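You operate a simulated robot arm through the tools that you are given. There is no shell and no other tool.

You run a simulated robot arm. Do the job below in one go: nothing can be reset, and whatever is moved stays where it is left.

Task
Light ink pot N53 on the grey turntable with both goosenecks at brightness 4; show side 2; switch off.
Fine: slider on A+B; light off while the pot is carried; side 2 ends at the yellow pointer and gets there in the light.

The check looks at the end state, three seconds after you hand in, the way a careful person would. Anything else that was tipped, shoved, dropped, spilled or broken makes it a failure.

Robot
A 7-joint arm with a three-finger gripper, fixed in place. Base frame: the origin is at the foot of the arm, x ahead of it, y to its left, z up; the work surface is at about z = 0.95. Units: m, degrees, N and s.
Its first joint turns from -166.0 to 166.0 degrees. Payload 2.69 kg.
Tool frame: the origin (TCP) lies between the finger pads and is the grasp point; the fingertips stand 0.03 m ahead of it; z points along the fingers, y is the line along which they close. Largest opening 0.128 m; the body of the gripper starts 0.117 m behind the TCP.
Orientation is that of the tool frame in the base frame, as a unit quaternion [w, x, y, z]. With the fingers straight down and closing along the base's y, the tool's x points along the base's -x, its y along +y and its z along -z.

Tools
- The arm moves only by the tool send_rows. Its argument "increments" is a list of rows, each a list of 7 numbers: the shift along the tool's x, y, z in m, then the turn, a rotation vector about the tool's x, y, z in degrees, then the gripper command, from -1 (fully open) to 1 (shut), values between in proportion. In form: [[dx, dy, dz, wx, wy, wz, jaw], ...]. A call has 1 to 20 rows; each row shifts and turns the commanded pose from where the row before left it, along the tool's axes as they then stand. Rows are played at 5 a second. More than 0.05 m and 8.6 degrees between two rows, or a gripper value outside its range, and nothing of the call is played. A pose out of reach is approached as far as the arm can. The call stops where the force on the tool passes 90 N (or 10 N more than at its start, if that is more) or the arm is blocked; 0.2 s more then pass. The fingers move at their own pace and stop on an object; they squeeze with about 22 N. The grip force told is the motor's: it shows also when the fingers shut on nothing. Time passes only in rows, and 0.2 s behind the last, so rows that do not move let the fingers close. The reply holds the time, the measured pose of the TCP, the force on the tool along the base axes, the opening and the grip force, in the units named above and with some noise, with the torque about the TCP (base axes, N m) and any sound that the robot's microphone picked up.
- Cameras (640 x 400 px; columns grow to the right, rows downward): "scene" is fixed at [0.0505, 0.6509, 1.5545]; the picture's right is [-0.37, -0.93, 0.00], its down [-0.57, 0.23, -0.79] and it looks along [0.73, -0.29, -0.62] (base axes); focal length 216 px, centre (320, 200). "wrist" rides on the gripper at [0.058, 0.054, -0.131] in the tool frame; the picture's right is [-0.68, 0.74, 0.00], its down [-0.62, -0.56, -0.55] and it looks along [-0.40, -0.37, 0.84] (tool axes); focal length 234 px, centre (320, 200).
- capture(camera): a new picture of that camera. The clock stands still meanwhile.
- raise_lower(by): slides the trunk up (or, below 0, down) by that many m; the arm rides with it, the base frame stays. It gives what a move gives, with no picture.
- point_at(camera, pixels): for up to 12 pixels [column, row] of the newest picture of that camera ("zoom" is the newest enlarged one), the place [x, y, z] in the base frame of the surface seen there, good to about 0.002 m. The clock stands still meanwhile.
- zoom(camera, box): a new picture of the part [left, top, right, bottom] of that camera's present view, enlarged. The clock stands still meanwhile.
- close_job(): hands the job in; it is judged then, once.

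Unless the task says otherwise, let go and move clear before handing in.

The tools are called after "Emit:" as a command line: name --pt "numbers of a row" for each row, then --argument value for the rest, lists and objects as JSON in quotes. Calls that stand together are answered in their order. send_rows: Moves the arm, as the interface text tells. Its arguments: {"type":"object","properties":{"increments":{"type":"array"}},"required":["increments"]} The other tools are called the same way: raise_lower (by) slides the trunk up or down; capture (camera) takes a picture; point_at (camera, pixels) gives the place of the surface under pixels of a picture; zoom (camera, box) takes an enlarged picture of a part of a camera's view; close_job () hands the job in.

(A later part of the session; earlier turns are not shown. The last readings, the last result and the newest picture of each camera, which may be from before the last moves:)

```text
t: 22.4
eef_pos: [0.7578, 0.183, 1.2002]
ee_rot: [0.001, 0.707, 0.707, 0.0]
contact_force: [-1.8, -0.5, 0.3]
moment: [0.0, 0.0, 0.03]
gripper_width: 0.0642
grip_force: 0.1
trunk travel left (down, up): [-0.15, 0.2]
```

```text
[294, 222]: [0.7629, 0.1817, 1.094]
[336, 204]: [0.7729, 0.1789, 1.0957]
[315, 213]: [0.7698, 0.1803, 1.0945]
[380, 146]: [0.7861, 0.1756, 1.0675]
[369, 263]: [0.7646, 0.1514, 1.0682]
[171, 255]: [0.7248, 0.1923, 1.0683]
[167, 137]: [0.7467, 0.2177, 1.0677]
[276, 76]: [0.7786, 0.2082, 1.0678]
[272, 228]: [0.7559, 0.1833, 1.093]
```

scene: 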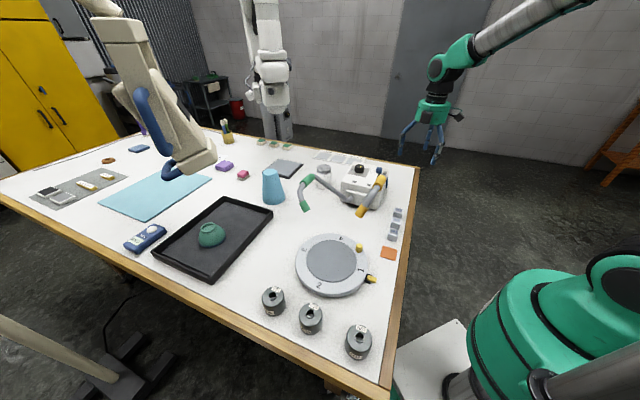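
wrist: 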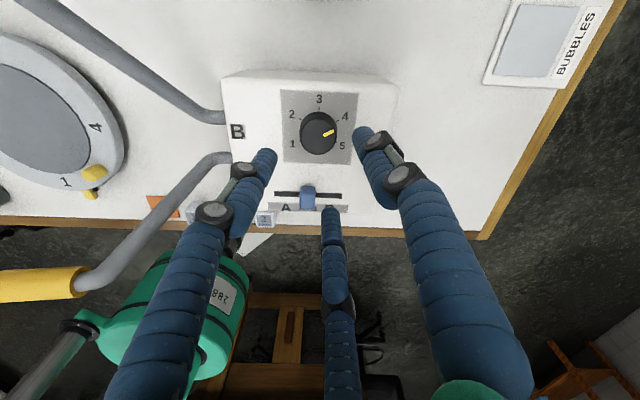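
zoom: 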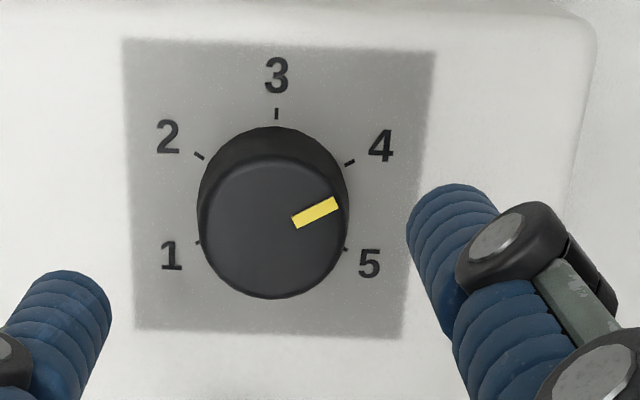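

The bar points at −15.6°, matching mark 4 at −15°. Next is the pot: I'll rise well above the lamps and yaw back to the standard orientation, then travel over pot N53.

Emit:
send_rows --pt "0 0 -0.0425 0 0 0 0" --pt "0 0 -0.0425 0 0 0 0" --pt "0 0 -0.0425 0 0 0 0" --pt "0 0 -0.0425 0 0 0 0" --pt "0 0 0 0 0 -7.5 0" --pt "0 0 0 0 0 -7.5 0" --pt "0 0 0 0 0 -7.5 0" --pt "0 0 0 0 0 -7.5 0" --pt "0 0 0 0 0 -7.5 0" --pt "0 0 0 0 0 -7.5 0" --pt "0 0 0 0 0 -7.5 0" --pt "0 0 0 0 0 -7.5 0" --pt "0 0 0 0 0 -7.5 0" --pt "0 0 0 0 0 -7.5 0" --pt "0 0 0 0 0 -7.5 0" --pt "0 0 0 0 0 -7.5 0"

Emit:
send_rows --pt "0.0406 0.0219 0 0 0 0 -1" --pt "0.0406 0.0219 0 0 0 0 -1" --pt "0.0406 0.0219 0 0 0 0 -1" --pt "0.0406 0.0219 0 0 0 0 -1" --pt "0.0406 0.0219 0 0 0 0 -1" --pt "0.0406 0.0219 0 0 0 0 -1" --pt "0.0406 0.0219 0 0 0 0 -1" --pt "0.0406 0.0219 0 0 0 0 -1" --pt "0.0406 0.0219 0 0 0 0 -1" --pt "0.0406 0.0219 0 0 0 0 -1" --pt "0.0406 0.0219 0 0 0 0 -1" --pt "0.0406 0.0219 0 0 0 0 -1" --pt "0.0406 0.0219 0 0 0 0 -1" --pt "0.0406 0.0219 0 0 0 0 -1" --pt "0 0 0 0 0 0 -1"

Emit:
capture --camera "wrist"

Emit:
capture --camera "scene"

```text
t: 25.8
eef_pos: [0.7573, 0.185, 1.3715]
ee_rot: [0.0, -0.002, 1.0, 0.0]
contact_force: [-1.0, -1.1, 0.6]
moment: [0.01, -0.01, 0.03]
gripper_width: 0.0641
grip_force: 0.1
trunk travel left (down, up): [-0.15, 0.2]
```

```text
t: 29.0
eef_pos: [0.1854, 0.4885, 1.3737]
ee_rot: [0.0, 0.0, 1.0, 0.0]
contact_force: [-0.3, 0.2, 0.5]
moment: [-0.01, -0.03, 0.01]
gripper_width: 0.128
grip_force: 0.0
trunk travel left (down, up): [-0.15, 0.2]
```

```text
taken
```

wrist: 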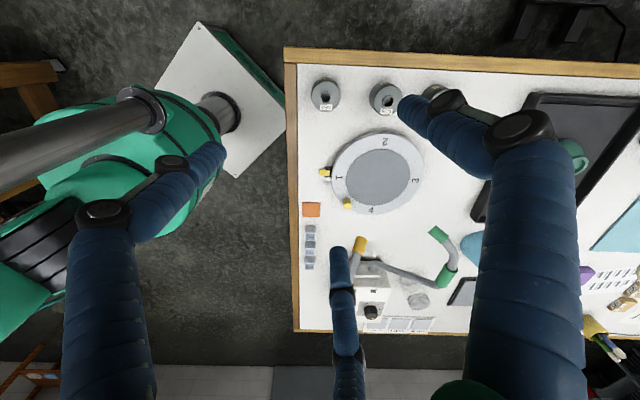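

```text
taken
```

scene: 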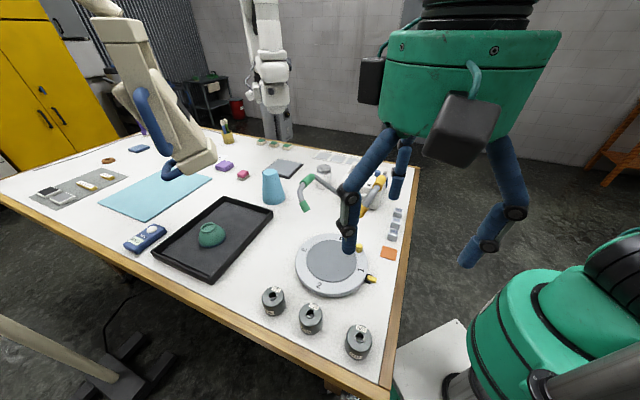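

N53 is the nearest pot at wrist (324,95). I'll zoom in on it and the turntable to get exact centres.

Emit:
zoom --camera "wrist" --box '[300, 70, 420, 130]'

Emit:
point_at --camera "wrist" --pixels '[[312, 92], [337, 92], [325, 81], [325, 106], [313, 100], [336, 86], [318, 83], [325, 110], [331, 180], [424, 160], [380, 131], [375, 213]]'

Emit:
zoom --camera "scene" --box '[330, 310, 390, 370]'

```text
5.33 times, centred on (360, 100) of wrist
```

zoom: 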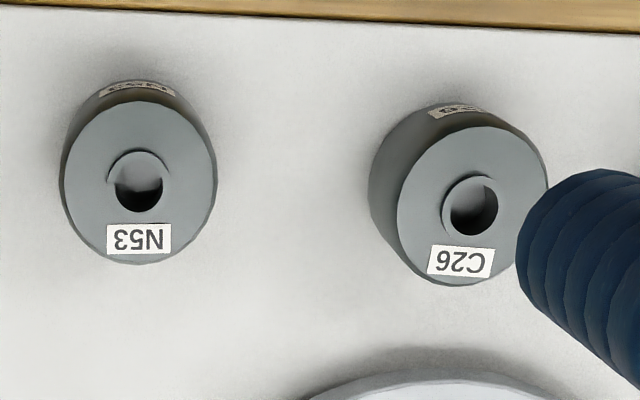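

```text
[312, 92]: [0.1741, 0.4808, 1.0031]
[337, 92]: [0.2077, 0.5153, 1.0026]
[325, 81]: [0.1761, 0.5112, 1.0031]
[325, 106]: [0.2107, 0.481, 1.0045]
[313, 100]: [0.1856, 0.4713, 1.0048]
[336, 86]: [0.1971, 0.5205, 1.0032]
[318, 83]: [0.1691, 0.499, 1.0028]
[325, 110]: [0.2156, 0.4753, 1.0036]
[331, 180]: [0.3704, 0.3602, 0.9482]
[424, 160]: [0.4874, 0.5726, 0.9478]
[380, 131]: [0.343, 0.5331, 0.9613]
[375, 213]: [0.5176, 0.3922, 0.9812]
```

```text
6.67 times, centred on (360, 340) of scene
```

zoom: 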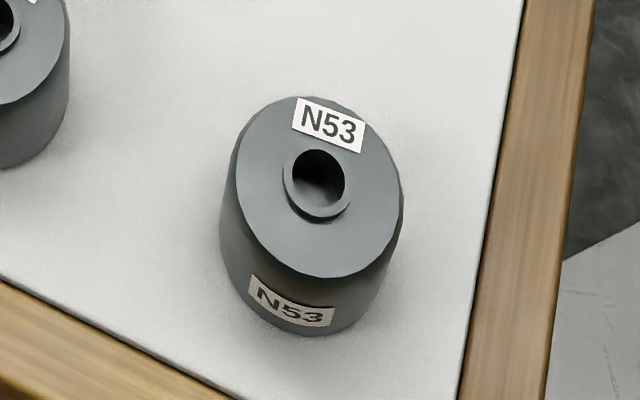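

I'll re-zoom on the wrist view for precise rim points of N53, then the same for the turntable.

Emit:
zoom --camera "wrist" --box '[304, 74, 344, 114]'

```text
10.00 times, centred on (324, 94) of wrist
```

zoom: 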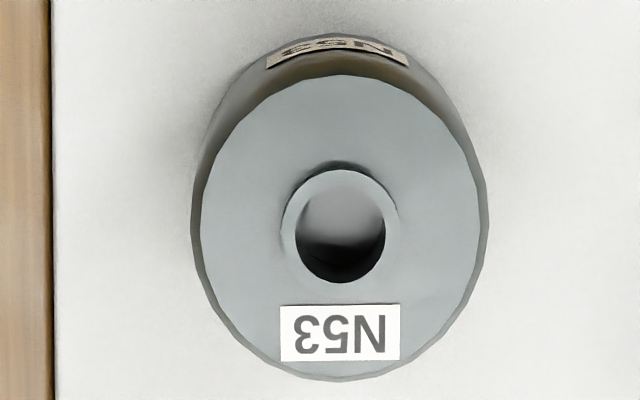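

Emit:
point_at --camera "zoom" --pixels '[[207, 228], [472, 228], [338, 84], [338, 372], [244, 120], [430, 120], [235, 320], [445, 320], [288, 225], [392, 225], [340, 174], [340, 280]]'

Emit:
zoom --camera "wrist" --box '[310, 120, 440, 220]'

```text
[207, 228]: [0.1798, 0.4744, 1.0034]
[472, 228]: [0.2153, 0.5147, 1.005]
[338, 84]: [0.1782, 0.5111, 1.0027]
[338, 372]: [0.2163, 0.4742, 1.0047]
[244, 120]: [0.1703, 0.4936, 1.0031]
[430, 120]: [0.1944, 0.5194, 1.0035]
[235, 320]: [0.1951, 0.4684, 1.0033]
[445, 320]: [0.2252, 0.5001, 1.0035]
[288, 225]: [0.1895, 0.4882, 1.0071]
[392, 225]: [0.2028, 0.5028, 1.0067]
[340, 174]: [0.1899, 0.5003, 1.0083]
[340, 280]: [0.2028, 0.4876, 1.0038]
```

```text
4.00 times, centred on (375, 170) of wrist
```

zoom: 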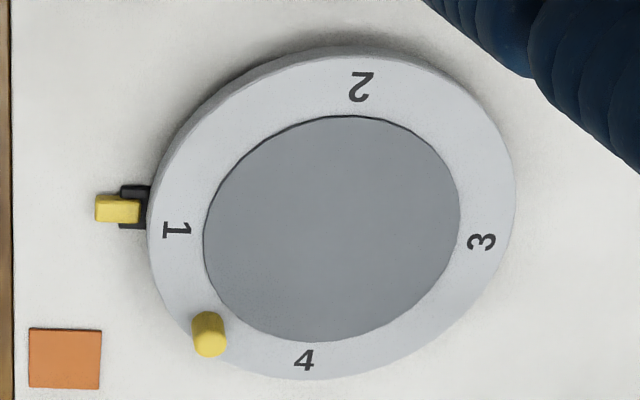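

Pot N53's centre is (0.197,0.4945), radius 0.027, top z 1.0035. Next, the turntable pad centre, peg and pointer.

Emit:
point_at --camera "zoom" --pixels '[[205, 238], [458, 218], [352, 117], [310, 340], [255, 145], [420, 295], [245, 320], [428, 145], [209, 320], [208, 340], [117, 208], [176, 230]]'

Emit:
point_at --camera "zoom" --pixels '[[361, 86], [481, 241], [304, 360], [209, 350], [209, 335], [150, 250], [513, 190], [330, 56], [130, 190], [330, 225]]'

```text
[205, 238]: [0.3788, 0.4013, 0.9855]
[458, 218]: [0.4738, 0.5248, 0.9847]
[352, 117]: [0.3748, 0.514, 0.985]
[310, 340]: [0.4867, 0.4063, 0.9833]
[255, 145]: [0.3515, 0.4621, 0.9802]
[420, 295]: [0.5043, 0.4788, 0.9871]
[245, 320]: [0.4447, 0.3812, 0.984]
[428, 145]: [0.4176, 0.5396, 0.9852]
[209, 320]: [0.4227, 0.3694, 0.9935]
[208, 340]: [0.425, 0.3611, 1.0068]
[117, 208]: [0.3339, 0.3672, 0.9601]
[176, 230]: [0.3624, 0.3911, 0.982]
```

```text
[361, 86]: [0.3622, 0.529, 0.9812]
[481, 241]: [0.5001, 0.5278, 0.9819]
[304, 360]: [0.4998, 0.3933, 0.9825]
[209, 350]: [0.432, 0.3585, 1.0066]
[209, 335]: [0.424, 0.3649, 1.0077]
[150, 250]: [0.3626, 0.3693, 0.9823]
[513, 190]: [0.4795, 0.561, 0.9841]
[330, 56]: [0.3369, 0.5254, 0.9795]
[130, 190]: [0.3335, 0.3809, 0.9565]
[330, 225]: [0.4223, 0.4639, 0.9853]
```

Turntable centre is (0.431,0.4605), pad top z 0.985, with side 1 at the pointer. The peg at (0.427,0.3625) must end near (0.529,0.460). I'll yaw 45° and tilt the hand 15° back to the north-west, away from both lamp heads, then descend over N53.

Emit:
send_rows --pt "0 0 0 0 0 7.5 -0.4" --pt "0 0 0 0 0 7.5 -0.4" --pt "0 0 0 0 0 7.5 -0.4" --pt "0 0 0 0 0 7.5 -0.4" --pt "0 0 0 0 0 7.5 -0.4" --pt "0 0 0 0 0 7.5 -0.4" --pt "0 0 0 0 -7.5 0 -0.4" --pt "0 0 0 0 -7.5 0 -0.4" --pt "0.0109 0.0021 0.0409 0 0 0 -0.4" --pt "0.0109 0.0021 0.0409 0 0 0 -0.4" --pt "0.0109 0.0021 0.0409 0 0 0 -0.4" --pt "0.0109 0.0021 0.0409 0 0 0 -0.4" --pt "0.0109 0.0021 0.0409 0 0 0 -0.4" --pt "0.0109 0.0021 0.0409 0 0 0 -0.4" --pt "0 0 0 0 0 0 -0.4"

Emit:
capture --camera "wrist"

Emit:
capture --camera "scene"

```text
t: 32.2
eef_pos: [0.1991, 0.5006, 1.1212]
ee_rot: [0.12, 0.379, 0.916, -0.048]
contact_force: [0.0, 0.7, -0.5]
moment: [-0.05, 0.0, -0.01]
gripper_width: 0.0896
grip_force: 0.1
trunk travel left (down, up): [-0.15, 0.2]
```

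```text
taken
```

wrist: 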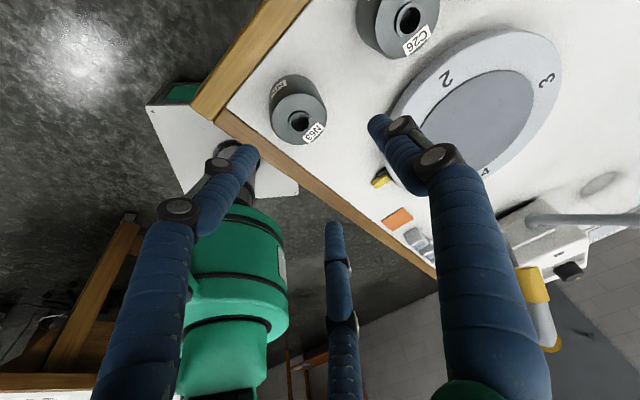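

```text
taken
```

scene: 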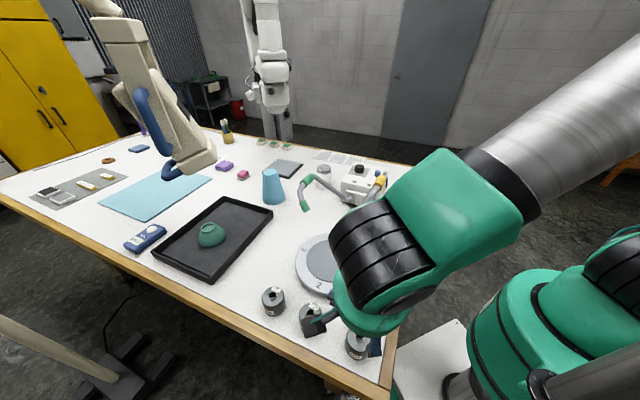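

The tilt is as intended (tool z ≈ (0.18,−0.18,−0.97)). I'll take a still reading to fix the position before descending.

Emit:
send_rows --pt "0 0 0 0 0 0 -0.4"

Emit:
point_at --camera "wrist" --pixels '[[300, 122], [283, 118], [320, 122], [304, 102], [300, 142], [376, 125], [240, 155], [333, 228]]'

```text
t: 32.6
eef_pos: [0.1981, 0.5004, 1.1218]
ee_rot: [0.12, 0.379, 0.916, -0.048]
contact_force: [-0.5, 0.1, 0.2]
moment: [-0.01, 0.0, 0.03]
gripper_width: 0.0899
grip_force: 0.1
trunk travel left (down, up): [-0.15, 0.2]
```

```text
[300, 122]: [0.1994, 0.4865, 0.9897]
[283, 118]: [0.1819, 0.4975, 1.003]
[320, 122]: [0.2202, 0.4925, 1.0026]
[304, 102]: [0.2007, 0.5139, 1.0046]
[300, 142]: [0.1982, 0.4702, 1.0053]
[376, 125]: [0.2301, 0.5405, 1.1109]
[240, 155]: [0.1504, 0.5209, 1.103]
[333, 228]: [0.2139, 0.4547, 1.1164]
```

Position is (0.1985,0.5005,1.1215). I'll correct by about −4/−3 mm while descending to TCP z≈1.001, then close on the pot.

Emit:
send_rows --pt "0.008 -0.0053 0.029 0 0 0 -0.4" --pt "0.008 0 0.029 0 0 0 -0.4" --pt "0.008 0 0.029 0 0 0 -0.4" --pt "0.0077 0 0.0289 0 0 0 -0.4" --pt "0 0 0 0 0 0 -0.4" --pt "0 0 0 0 0 0 -0.4"

Emit:
capture --camera "wrist"

```text
t: 34.0
eef_pos: [0.1923, 0.4957, 0.9968]
ee_rot: [0.12, 0.379, 0.916, -0.049]
contact_force: [0.3, 0.1, 0.5]
moment: [-0.02, -0.02, 0.0]
gripper_width: 0.0898
grip_force: 0.1
trunk travel left (down, up): [-0.15, 0.2]
```

```text
taken
```

wrist: 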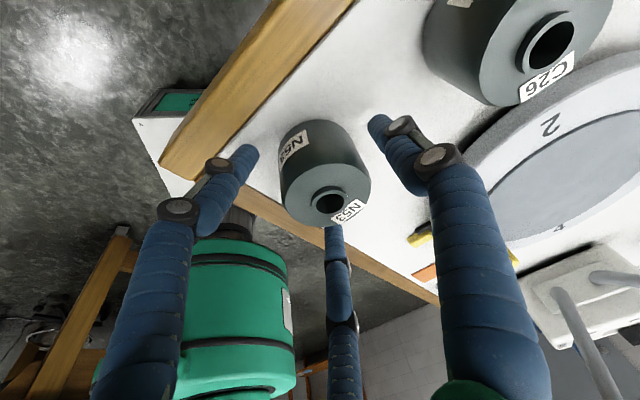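

The pot sits between the three fingers with no contact. I'll close the gripper.

Emit:
send_rows --pt "0 0 0 0 0 0 0.1" --pt "0 0 0 0 0 0 0.3" --pt "0 0 0 0 0 0 1" --pt "0 0 0 0 0 0 1" --pt "0 0 0 0 0 0 1"

Emit:
capture --camera "wrist"

```text
t: 35.2
eef_pos: [0.1938, 0.4954, 0.9972]
ee_rot: [0.121, 0.379, 0.916, -0.05]
contact_force: [-0.7, 1.0, 0.7]
moment: [0.04, 0.09, 0.0]
gripper_width: 0.0625
grip_force: 22.0
trunk travel left (down, up): [-0.15, 0.2]
```

```text
taken
```

wrist: 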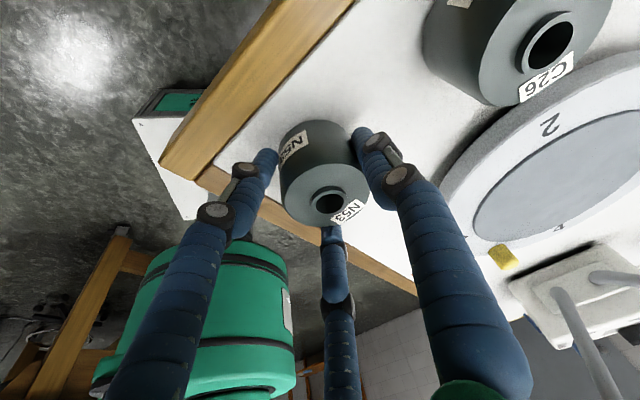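

The grip reads 22 N at width 0.0625 with negligible side force. I'll lift 15 mm as a test.

Emit:
send_rows --pt "-0.0013 0 -0.0048 0 0 0 1" --pt "-0.0013 0 -0.0048 0 0 0 1" --pt "-0.0013 0 -0.0048 0 0 0 1" --pt "0 0 0 0 0 0 1"

Emit:
zoom --camera "wrist" --box '[240, 100, 400, 240]'

Emit:
zoom --camera "scene" --box '[280, 260, 420, 380]'

```text
t: 36.2
eef_pos: [0.1928, 0.4949, 1.0129]
ee_rot: [0.121, 0.379, 0.916, -0.051]
contact_force: [-0.3, -0.3, -0.9]
moment: [0.04, 0.0, -0.01]
gripper_width: 0.0624
grip_force: 21.9
trunk travel left (down, up): [-0.15, 0.2]
```

```text
2.86 times, centred on (320, 170) of wrist
```

zoom: 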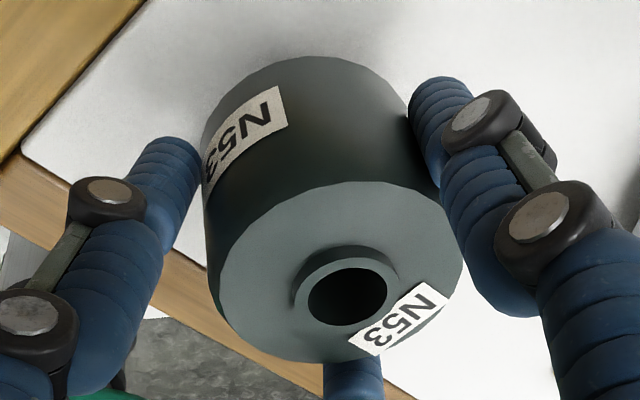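

```text
3.33 times, centred on (350, 320) of scene
```

zoom: 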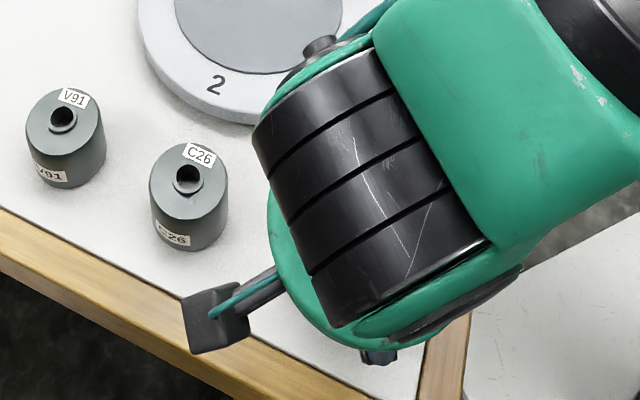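

Emit:
point_at --camera "wrist" --pixels '[[305, 200], [350, 180], [325, 185], [300, 175], [345, 210]]'

```text
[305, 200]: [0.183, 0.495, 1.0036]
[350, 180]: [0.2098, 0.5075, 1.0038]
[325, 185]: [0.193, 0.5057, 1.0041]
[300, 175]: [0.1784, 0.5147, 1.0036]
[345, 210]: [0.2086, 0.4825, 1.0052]
```

Those pixels belong to the picture before the lift; I'll take a new one.

Emit:
capture --camera "wrist"

Emit:
point_at --camera "wrist" --pixels '[[305, 200], [350, 180], [325, 185], [303, 185], [345, 213], [330, 218]]'

```text
taken
```

wrist: 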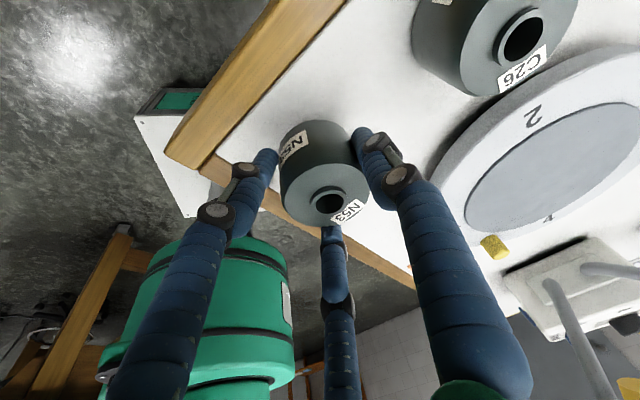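

```text
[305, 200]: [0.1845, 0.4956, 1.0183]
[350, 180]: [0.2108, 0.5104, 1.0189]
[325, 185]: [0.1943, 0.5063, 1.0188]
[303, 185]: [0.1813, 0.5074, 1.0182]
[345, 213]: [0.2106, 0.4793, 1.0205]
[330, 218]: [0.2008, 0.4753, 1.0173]
```

The pot top rose level to z≈1.0185, so it's firmly held. Lights are off; I'll raise it another 47 mm and carry it most of the way to the turntable.

Emit:
send_rows --pt "-0.0061 0 -0.0227 0 0 0 1" --pt "-0.0061 0 -0.0227 0 0 0 1" --pt "-0.0228 0.0179 0.0061 0 0 0 1" --pt "-0.0228 0.0179 0.0061 0 0 0 1" --pt "-0.0228 0.0179 0.0061 0 0 0 1" --pt "-0.0228 0.0179 0.0061 0 0 0 1" --pt "-0.0228 0.0179 0.0061 0 0 0 1" --pt "-0.0228 0.0179 0.0061 0 0 0 1" --pt "0 0 0 0 0 0 1"

Emit:
capture --camera "wrist"

Emit:
capture --camera "scene"

```text
t: 38.2
eef_pos: [0.3701, 0.4721, 1.0573]
ee_rot: [0.12, 0.38, 0.916, -0.05]
contact_force: [0.3, 0.3, -2.1]
moment: [0.03, 0.05, -0.02]
gripper_width: 0.0625
grip_force: 21.8
trunk travel left (down, up): [-0.15, 0.2]
```

```text
taken
```

wrist: 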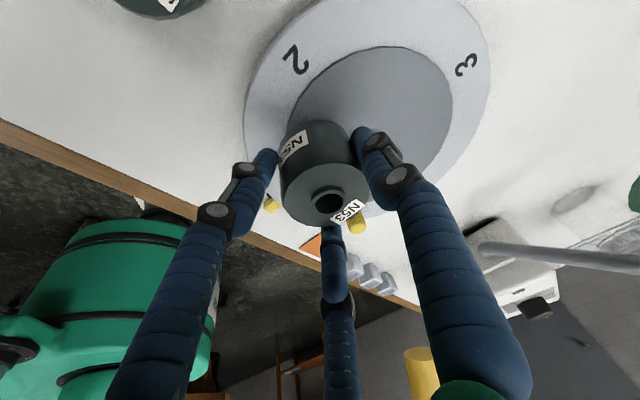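

```text
taken
```

scene: 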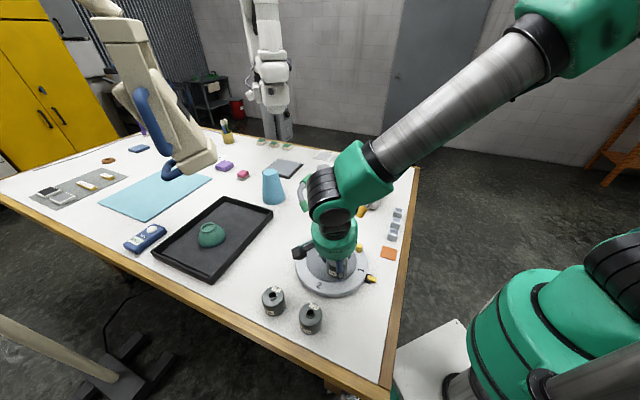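

The pot is over the disc's west part. I'll check the distance between the wrist links and the yellow lamp before the last 60 mm.

Emit:
point_at --camera "scene" --pixels '[[350, 175], [335, 195], [340, 215], [335, 235], [375, 185], [372, 205], [361, 212], [358, 222], [400, 150], [385, 180], [378, 190], [335, 268]]'

Emit:
point_at --camera "wrist" --pixels '[[422, 365], [415, 355], [405, 352], [430, 352], [425, 390], [330, 203], [357, 222], [270, 204], [440, 355], [320, 190], [345, 178], [300, 200]]'

Emit:
zoom --camera "scene" --box '[280, 130, 420, 300]'

```text
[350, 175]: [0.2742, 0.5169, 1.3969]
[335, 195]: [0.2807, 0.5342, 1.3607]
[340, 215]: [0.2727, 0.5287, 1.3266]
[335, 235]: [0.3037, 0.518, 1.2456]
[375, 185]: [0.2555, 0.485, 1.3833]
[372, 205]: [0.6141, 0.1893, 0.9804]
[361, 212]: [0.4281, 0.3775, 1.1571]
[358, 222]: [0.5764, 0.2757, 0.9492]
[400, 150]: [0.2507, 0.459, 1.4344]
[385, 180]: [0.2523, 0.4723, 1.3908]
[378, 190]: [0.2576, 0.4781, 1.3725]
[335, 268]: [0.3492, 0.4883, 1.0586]
```

```text
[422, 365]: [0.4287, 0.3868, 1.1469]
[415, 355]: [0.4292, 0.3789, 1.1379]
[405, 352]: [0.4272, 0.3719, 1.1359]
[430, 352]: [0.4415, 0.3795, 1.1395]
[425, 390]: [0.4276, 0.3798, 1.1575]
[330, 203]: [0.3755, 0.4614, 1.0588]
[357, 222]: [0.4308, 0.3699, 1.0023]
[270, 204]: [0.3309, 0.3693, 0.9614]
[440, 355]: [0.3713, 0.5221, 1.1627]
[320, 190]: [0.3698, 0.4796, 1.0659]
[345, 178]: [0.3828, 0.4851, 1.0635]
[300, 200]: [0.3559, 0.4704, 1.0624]
```

```text
2.35 times, centred on (350, 215) of scene
```

zoom: 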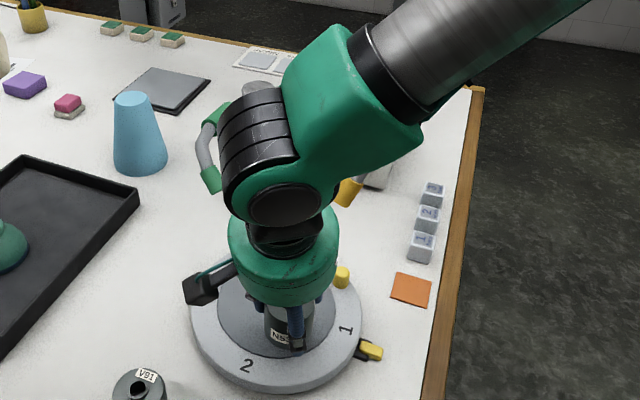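

The links are all above z 1.28 and the lamp tops are below 1.22, so it's clear. I'll measure the pot centre relative to the TCP for accurate centring.

Emit:
zoom --camera "wrist" --box '[270, 110, 374, 240]'

```text
3.08 times, centred on (322, 175) of wrist
```

zoom: 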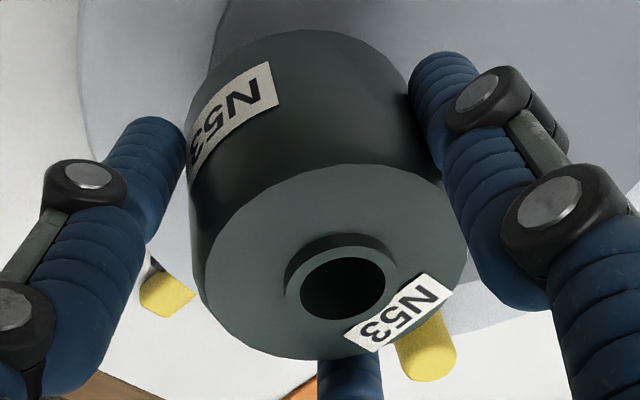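

Emit:
point_at --camera "zoom" --pixels '[[208, 265], [460, 238], [345, 170], [305, 352], [240, 205], [440, 200], [225, 315], [440, 295], [294, 290], [392, 262], [340, 240], [335, 325]]'

```text
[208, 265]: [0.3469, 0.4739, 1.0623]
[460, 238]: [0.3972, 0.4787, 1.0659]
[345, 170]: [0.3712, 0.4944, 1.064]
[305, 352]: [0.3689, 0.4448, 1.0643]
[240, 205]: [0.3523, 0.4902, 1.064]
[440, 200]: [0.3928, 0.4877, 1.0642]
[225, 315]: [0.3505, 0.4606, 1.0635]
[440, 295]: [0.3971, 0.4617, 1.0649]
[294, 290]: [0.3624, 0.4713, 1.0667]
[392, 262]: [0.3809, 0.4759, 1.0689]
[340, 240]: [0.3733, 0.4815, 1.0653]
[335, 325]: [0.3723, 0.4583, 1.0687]
```

The pot centre is 2 mm east of the TCP. I'll move to centre it at (0.431,0.4605) and come down to about 6 mm above the pad.

Emit:
send_rows --pt "-0.0119 0.0084 0.0032 0 0 0 1" --pt "-0.0119 0.0084 0.0032 0 0 0 1" --pt "-0.0119 0.0084 0.0032 0 0 0 1" --pt "-0.0119 0.0084 0.0032 0 0 0 1" --pt "0.0023 0 0.0087 0 0 0 1" --pt "0.0023 0 0.0087 0 0 0 1" --pt "0 0 0 0 0 0 1"

Emit:
capture --camera "wrist"

Emit:
capture --camera "scene"

Emit:
zoom --camera "wrist" --box '[270, 110, 374, 240]'

```text
t: 39.8
eef_pos: [0.4272, 0.4613, 1.0408]
ee_rot: [0.121, 0.38, 0.916, -0.05]
contact_force: [-0.4, -0.1, -1.2]
moment: [-0.02, -0.01, -0.03]
gripper_width: 0.0624
grip_force: 22.5
trunk travel left (down, up): [-0.15, 0.2]
```

```text
taken
```

wrist: 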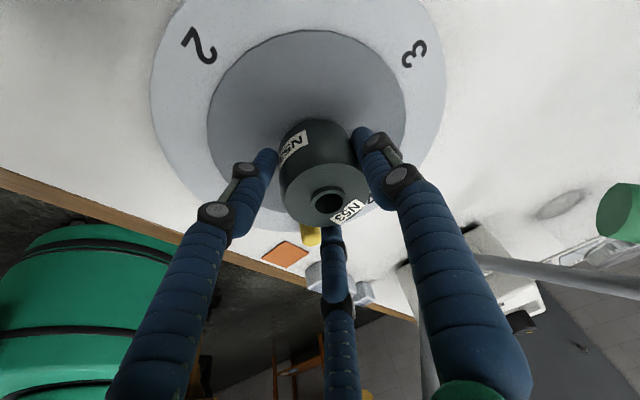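

```text
taken
```

scene: 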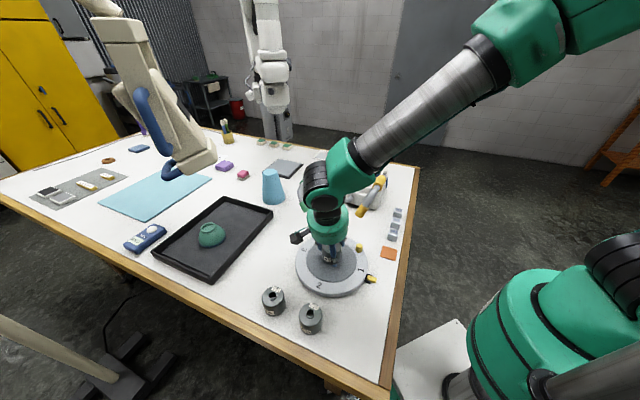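

```text
3.08 times, centred on (322, 175) of wrist
```

zoom: 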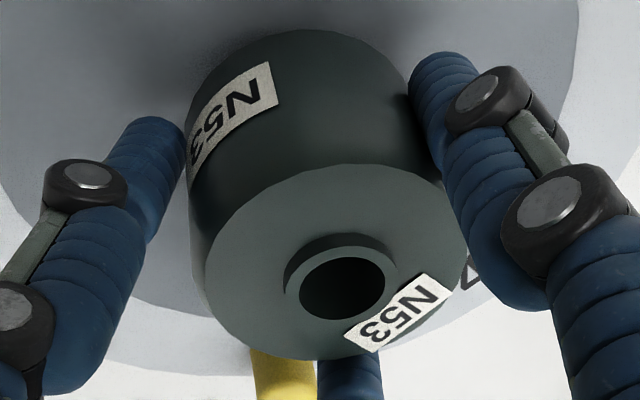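

The pot is over the pad centre and about 7 mm above it. I'll nudge +1.6 mm in x and descend slowly.

Emit:
send_rows --pt "-0.0006 0.0011 0.0022 0 0 0 1" --pt "0.0005 0 0.0019 0 0 0 1" --pt "0.0005 0 0.0019 0 0 0 1" --pt "0 0 0 0 0 0 1"

```text
t: 40.8
eef_pos: [0.4282, 0.46, 1.0351]
ee_rot: [0.12, 0.38, 0.916, -0.05]
contact_force: [-0.4, 0.4, -0.3]
moment: [0.0, 0.03, 0.01]
gripper_width: 0.0625
grip_force: 22.2
trunk travel left (down, up): [-0.15, 0.2]
```

Emit:
send_rows --pt "0.00026 0 0.00097 0 0 0 1" --pt "0 0 0 0 0 0 1"

Emit:
send_rows --pt "0.00026 0 0.00097 0 0 0 1" --pt "0 0 0 0 0 0 1"

```text
t: 41.4
eef_pos: [0.4297, 0.4601, 1.0349]
ee_rot: [0.121, 0.379, 0.916, -0.05]
contact_force: [-0.4, -0.1, 5.0]
moment: [0.05, 0.18, 0.03]
gripper_width: 0.0623
grip_force: 21.9
trunk travel left (down, up): [-0.15, 0.2]
```

```text
t: 42.0
eef_pos: [0.4298, 0.4605, 1.035]
ee_rot: [0.121, 0.379, 0.916, -0.049]
contact_force: [1.8, -1.8, 17.2]
moment: [0.0, 0.3, 0.05]
gripper_width: 0.0621
grip_force: 22.1
trunk travel left (down, up): [-0.15, 0.2]
```

Contact: 17 N upward, so the pot is on the pad. I'll ease off 1 mm and open the fingers gently.

Emit:
send_rows --pt "-0.00026 0 -0.001 0 0 0 1" --pt "0 0 0 0 0 0 -0.05" --pt "0 0 0 0 0 0 -0.25" --pt "0 0 0 0 0 0 -0.4" --pt "0 0 0 0 0 0 -0.4"

Emit:
capture --camera "wrist"

Emit:
zoom --camera "wrist" --box '[270, 110, 374, 240]'

```text
t: 43.2
eef_pos: [0.4289, 0.4598, 1.0347]
ee_rot: [0.12, 0.379, 0.916, -0.05]
contact_force: [0.9, 0.5, 0.4]
moment: [0.02, 0.01, 0.0]
gripper_width: 0.0897
grip_force: 0.1
trunk travel left (down, up): [-0.15, 0.2]
```

```text
taken
```

wrist: 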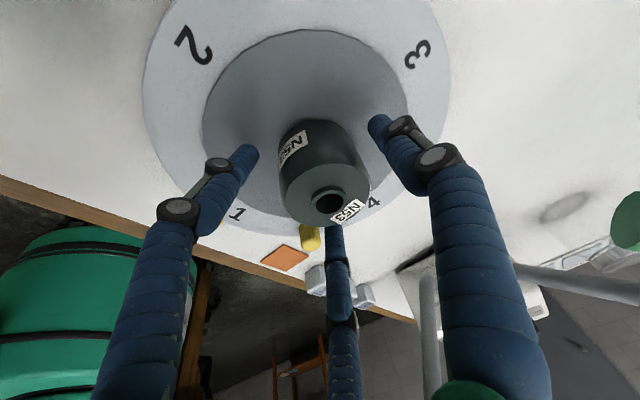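

```text
3.08 times, centred on (322, 175) of wrist
```

zoom: 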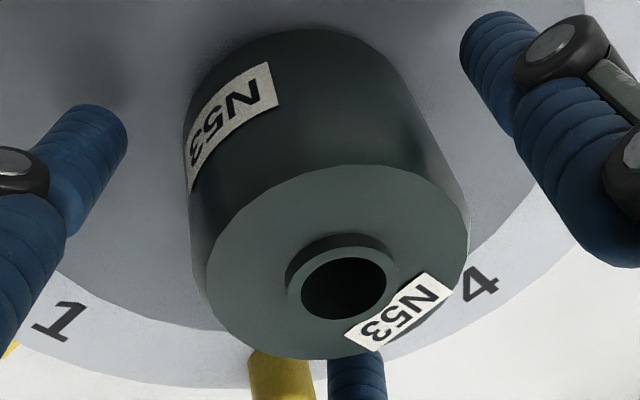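

The pot stands free and upright on the pad. I'll retreat straight up 50 mm, then up and away to the north-west.

Emit:
send_rows --pt "-0.0065 0 -0.0241 0 0 0 -0.4" --pt "-0.0065 0 -0.0241 0 0 0 -0.4" --pt "0 0 -0.04 0 0 0 -0.4" --pt "0 0 -0.04 0 0 0 -0.4" --pt "0 0 -0.04 0 0 0 -0.4" --pt "0 0 -0.04 0 0 0 -0.4" --pt "0 0 -0.04 0 0 0 -0.4" --pt "0 0 0 0 0 0 -0.4"

Emit:
capture --camera "wrist"

Emit:
capture --camera "scene"

```text
t: 45.0
eef_pos: [0.3935, 0.4986, 1.2798]
ee_rot: [0.121, 0.379, 0.916, -0.05]
contact_force: [-0.1, -0.2, -0.2]
moment: [0.0, -0.06, 0.04]
gripper_width: 0.0898
grip_force: 0.1
trunk travel left (down, up): [-0.15, 0.2]
```

```text
taken
```

wrist: 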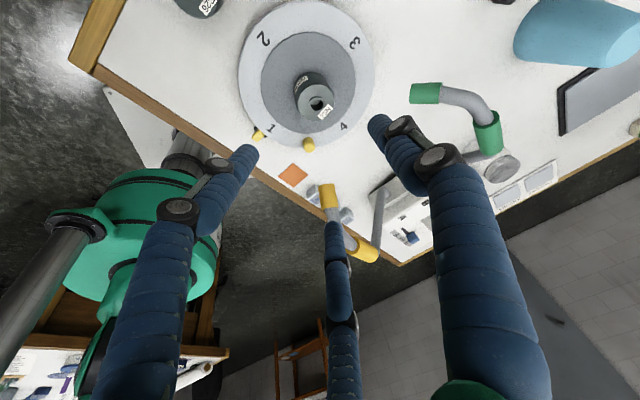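

```text
taken
```

scene: 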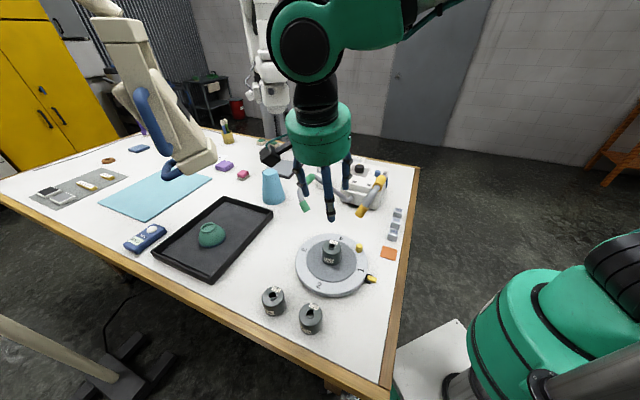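

The pot stands centred with lights off throughout. Now the switch: I'll undo the tilt, rise, and travel over to the switch side of the box with the fingers closed.

Emit:
send_rows --pt "0 0 -0.03 0 7.5 0 1" --pt "0 0 -0.03 0 7.5 0 1" --pt "0 0 -0.04 0 0 0 1" --pt "-0.0432 -0.0151 0 0 0 0 1" --pt "-0.0432 -0.0151 0 0 0 0 1" --pt "-0.0432 -0.0151 0 0 0 0 1" --pt "-0.0432 -0.0151 0 0 0 0 1" --pt "-0.0432 -0.0151 0 0 0 0 1" --pt "-0.0432 -0.0151 0 0 0 0 1" --pt "-0.0432 -0.0151 0 0 0 0 1" --pt "-0.0432 -0.0151 0 0 0 0 1" --pt "-0.0432 -0.0151 0 0 0 0 1" --pt "-0.0432 -0.0151 0 0 0 0 1" --pt "-0.0432 -0.0151 0 0 0 0 1" --pt "-0.0432 -0.0151 0 0 0 0 1" --pt "0 0 0 0 0 0 1"

Emit:
send_rows --pt "0 0 0 -7.5 0 0 1" --pt "0 0 0 -7.5 0 0 1" --pt "0 0 0 -7.5 0 0 1" --pt "0 0 0 -7.5 0 0 1" --pt "0 0 0 -7.5 0 0 1" --pt "0 0 0 -7.5 0 0 1" --pt "0 0 0 0 0 0 1"

Emit:
capture --camera "wrist"

Emit:
capture --camera "scene"

```text
t: 48.4
eef_pos: [0.6226, 0.008, 1.3771]
ee_rot: [0.0, 0.382, 0.924, 0.0]
contact_force: [-0.5, 0.0, -0.7]
moment: [0.06, -0.01, 0.01]
gripper_width: 0.0023
grip_force: 21.7
trunk travel left (down, up): [-0.15, 0.2]
```

```text
t: 50.0
eef_pos: [0.6233, 0.0092, 1.3772]
ee_rot: [0.147, 0.353, 0.853, 0.354]
contact_force: [-0.8, -0.1, -0.3]
moment: [-0.02, -0.02, -0.07]
gripper_width: 0.0021
grip_force: 21.9
trunk travel left (down, up): [-0.15, 0.2]
```

```text
taken
```

wrist: 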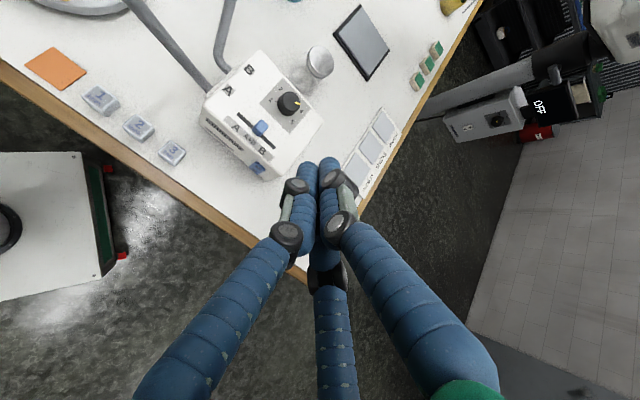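

```text
taken
```

scene: 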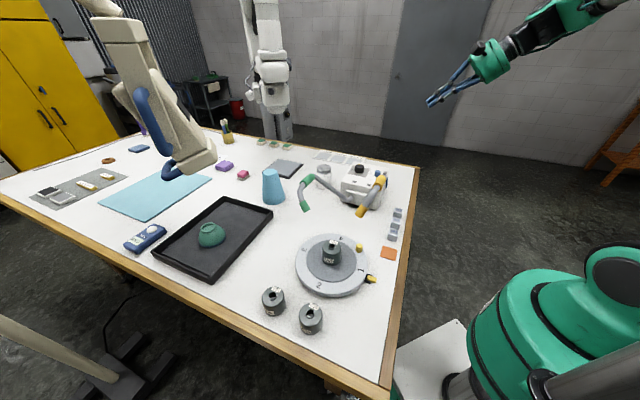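

The tool now points 45° down towards the switch face. A panel reading "OFF" shows at wrist (540,105); I'll zoom in on it and the switch while descending most of the way.

Emit:
zoom --camera "wrist" --box '[430, 60, 630, 170]'

Emit:
send_rows --pt "-0.0095 -0.0266 0.0264 0 0 0 1" --pt "0 -0.0266 0.0264 0 0 0 1" --pt "0 -0.0266 0.0264 0 0 0 1" --pt "0 -0.0266 0.0264 0 0 0 1" --pt "0 -0.0266 0.0264 0 0 0 1" --pt "0 -0.0266 0.0264 0 0 0 1" --pt "0 -0.0266 0.0264 0 0 0 1" --pt "0 -0.0266 0.0264 0 0 0 1" --pt "0 0 0 0 0 0 1"

Emit:
capture --camera "wrist"

Emit:
capture --camera "scene"

```text
3.20 times, centred on (530, 115) of wrist
```

zoom: 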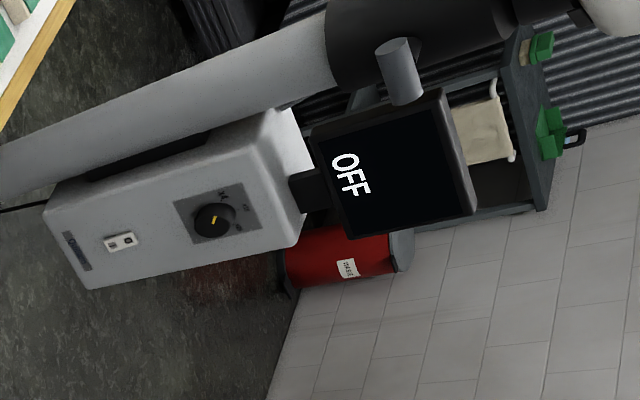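

```text
t: 52.0
eef_pos: [0.6294, 0.0013, 1.0766]
ee_rot: [0.147, 0.354, 0.853, 0.354]
contact_force: [0.5, 0.0, -0.3]
moment: [0.0, -0.01, 0.01]
gripper_width: 0.0021
grip_force: 22.4
trunk travel left (down, up): [-0.15, 0.2]
```

```text
taken
```

wrist: 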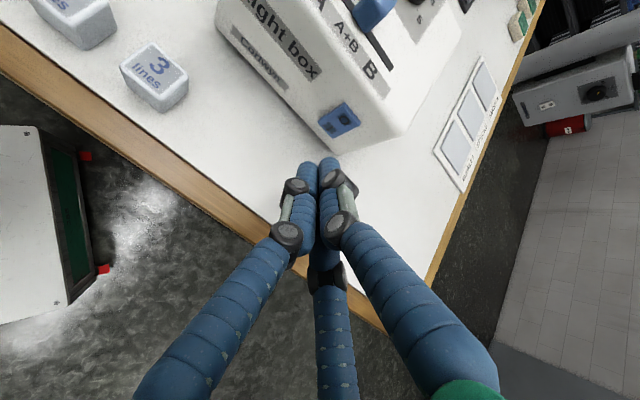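

```text
taken
```

scene: 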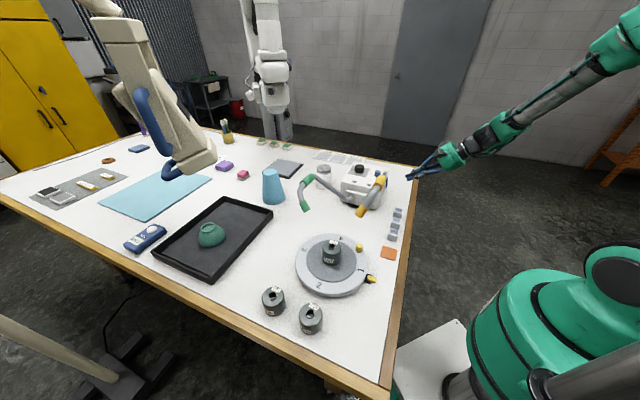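

The wrist camera has the switch clearly at (338,120). I'll zoom in and measure its two halves.

Emit:
zoom --camera "wrist" --box '[304, 90, 376, 150]'

Emit:
point_at --camera "zoom" --pixels '[[320, 200]]'

```text
6.67 times, centred on (340, 120) of wrist
```

zoom: 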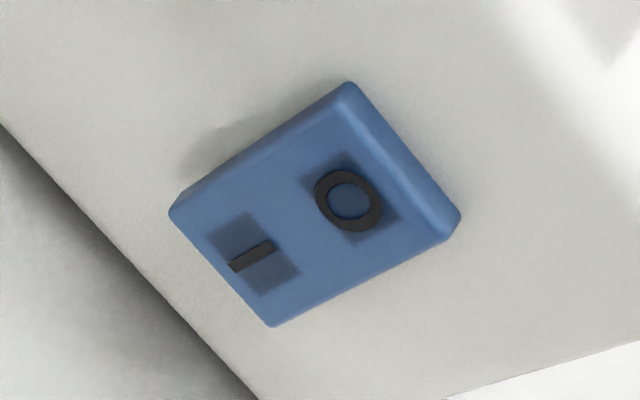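

```text
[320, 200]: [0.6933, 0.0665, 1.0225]
```

Emit:
point_at --camera "zoom" --pixels '[[252, 255], [348, 200], [178, 212], [272, 322], [350, 92], [455, 222], [230, 270], [280, 240], [325, 310], [150, 130], [400, 320], [312, 235]]'

Emit:
point_at --camera "wrist" --pixels '[[312, 165], [328, 160], [320, 175], [170, 90]]'

```text
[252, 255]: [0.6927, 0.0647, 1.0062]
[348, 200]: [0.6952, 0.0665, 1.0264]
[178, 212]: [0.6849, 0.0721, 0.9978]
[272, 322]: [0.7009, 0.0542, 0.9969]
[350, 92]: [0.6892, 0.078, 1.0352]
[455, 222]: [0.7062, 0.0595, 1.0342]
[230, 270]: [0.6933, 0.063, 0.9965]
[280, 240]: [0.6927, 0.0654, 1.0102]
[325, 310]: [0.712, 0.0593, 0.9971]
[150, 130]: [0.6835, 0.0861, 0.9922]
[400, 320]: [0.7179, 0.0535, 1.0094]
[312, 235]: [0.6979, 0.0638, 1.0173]
```

```text
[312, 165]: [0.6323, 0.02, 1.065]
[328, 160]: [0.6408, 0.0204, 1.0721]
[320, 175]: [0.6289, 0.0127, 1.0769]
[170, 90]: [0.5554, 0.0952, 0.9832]
```

The I half is centred at u=0.444, z≈1.005, and the tool is aligned in u. I'll descend 60 mm, approach to within about 8 mm of the rocker, then press in small steps.

Emit:
send_rows --pt "0 -0.0212 0.0211 0 0 0 1" --pt "0 -0.0213 0.0212 0 0 0 1" --pt "0 0 0 0 0 0 1" --pt "0 0.0117 0.0117 0 0 0 1" --pt "0 0.0117 0.0117 0 0 0 1" --pt "0 0.0117 0.0117 0 0 0 1" --pt "0 0 0 0 0 0 1"

Emit:
zoom --camera "wrist" --box '[250, 90, 410, 210]'

```text
t: 53.6
eef_pos: [0.6648, 0.0381, 1.0157]
ee_rot: [0.146, 0.354, 0.854, 0.354]
contact_force: [0.8, 0.2, -0.1]
moment: [0.0, 0.01, 0.03]
gripper_width: 0.0023
grip_force: 21.9
trunk travel left (down, up): [-0.15, 0.2]
```

```text
3.33 times, centred on (330, 150) of wrist
```

zoom: 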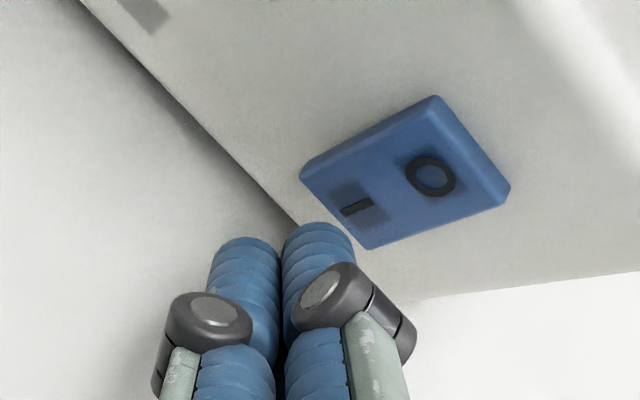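

The tip faces the I half. I'll press in 2–3 mm steps, watching force and sound.

Emit:
send_rows --pt "0 0.0021 0.0021 0 0 0 1" --pt "0 0.0021 0.0021 0 0 0 1" --pt "0 0.0021 0.0021 0 0 0 1" --pt "0 0.0021 0.0021 0 0 0 1" --pt "0 0 0 0 0 0 1"

Emit:
zoom --camera "wrist" --box '[250, 90, 410, 210]'

Emit:
capture --camera "scene"

```text
t: 54.8
eef_pos: [0.6716, 0.0456, 1.0169]
ee_rot: [0.147, 0.353, 0.854, 0.354]
contact_force: [-4.3, -6.5, -1.3]
moment: [-0.16, -0.01, -0.05]
gripper_width: 0.0024
grip_force: 22.1
trunk travel left (down, up): [-0.15, 0.2]
```

```text
3.33 times, centred on (330, 150) of wrist
```

zoom: 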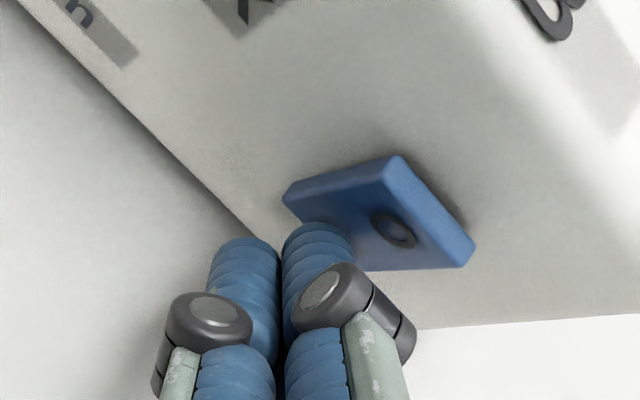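

```text
taken
```

scene: 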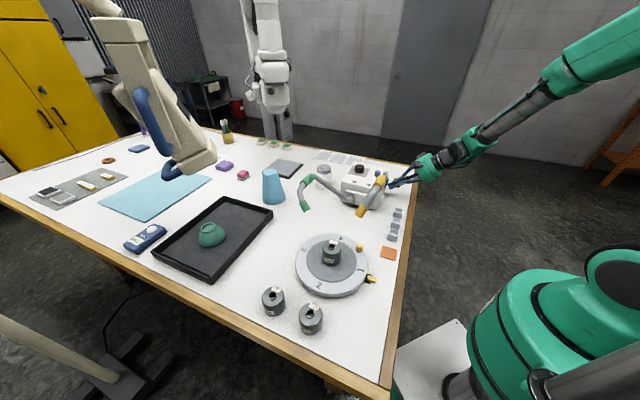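

Contact at about 8 N and the rocker seems to have swung. I'll check whether the lamps are lit before pushing further.

Emit:
zoom --camera "scene" --box '[280, 155, 420, 295]'

```text
2.86 times, centred on (350, 225) of scene
```

zoom: 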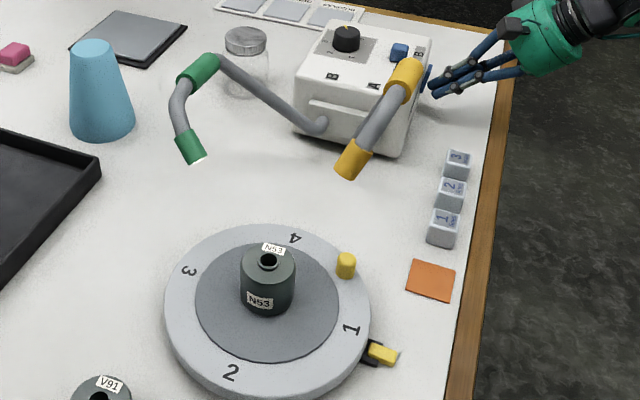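

The green head's tip now glows white and the disc is brighter, so the lamps look on. I'll back off and confirm the rocker stays at I.

Emit:
send_rows --pt "0 -0.0106 -0.0106 0 0 0 1" --pt "0 -0.0212 -0.0212 0 0 0 1" --pt "0 0 0 0 0 0 1"

Emit:
capture --camera "wrist"

Emit:
zoom --camera "wrist" --box '[290, 90, 390, 160]'

Emit:
zoom --camera "scene" --box '[280, 155, 420, 295]'

```text
t: 55.6
eef_pos: [0.64, 0.0147, 1.018]
ee_rot: [0.146, 0.353, 0.854, 0.354]
contact_force: [-1.3, -0.1, 0.2]
moment: [-0.01, -0.01, 0.01]
gripper_width: 0.0023
grip_force: 22.2
trunk travel left (down, up): [-0.15, 0.2]
```

```text
taken
```

wrist: 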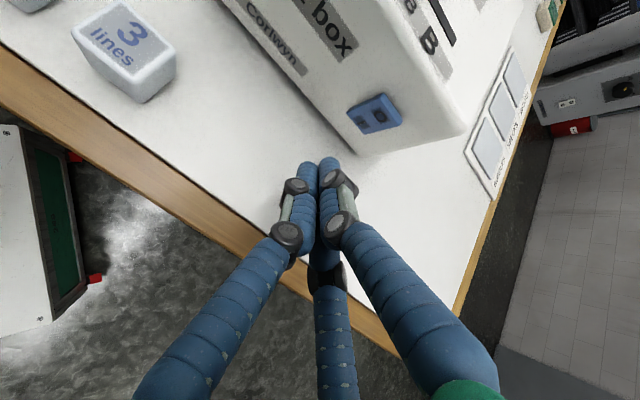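

```text
5.71 times, centred on (340, 125) of wrist
```

zoom: 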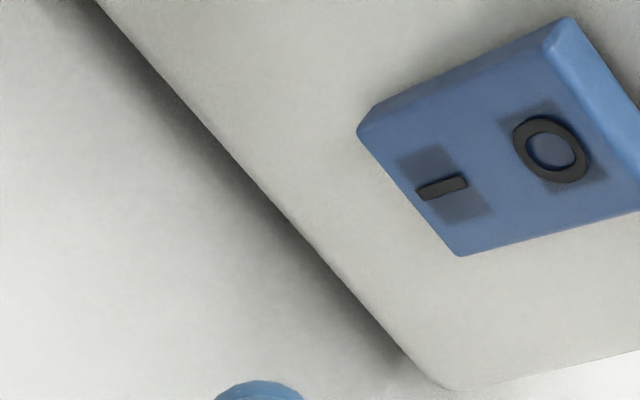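

```text
2.86 times, centred on (350, 225) of scene
```

zoom: 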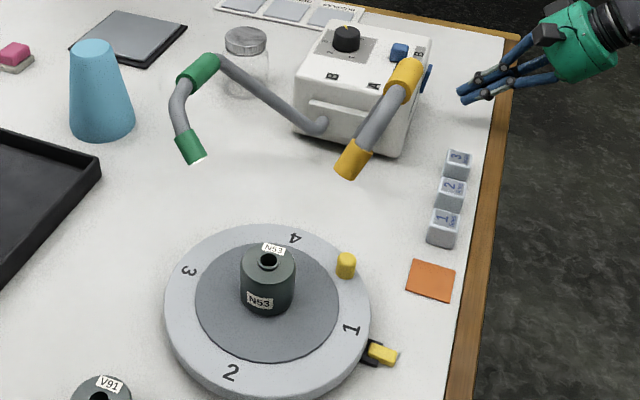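

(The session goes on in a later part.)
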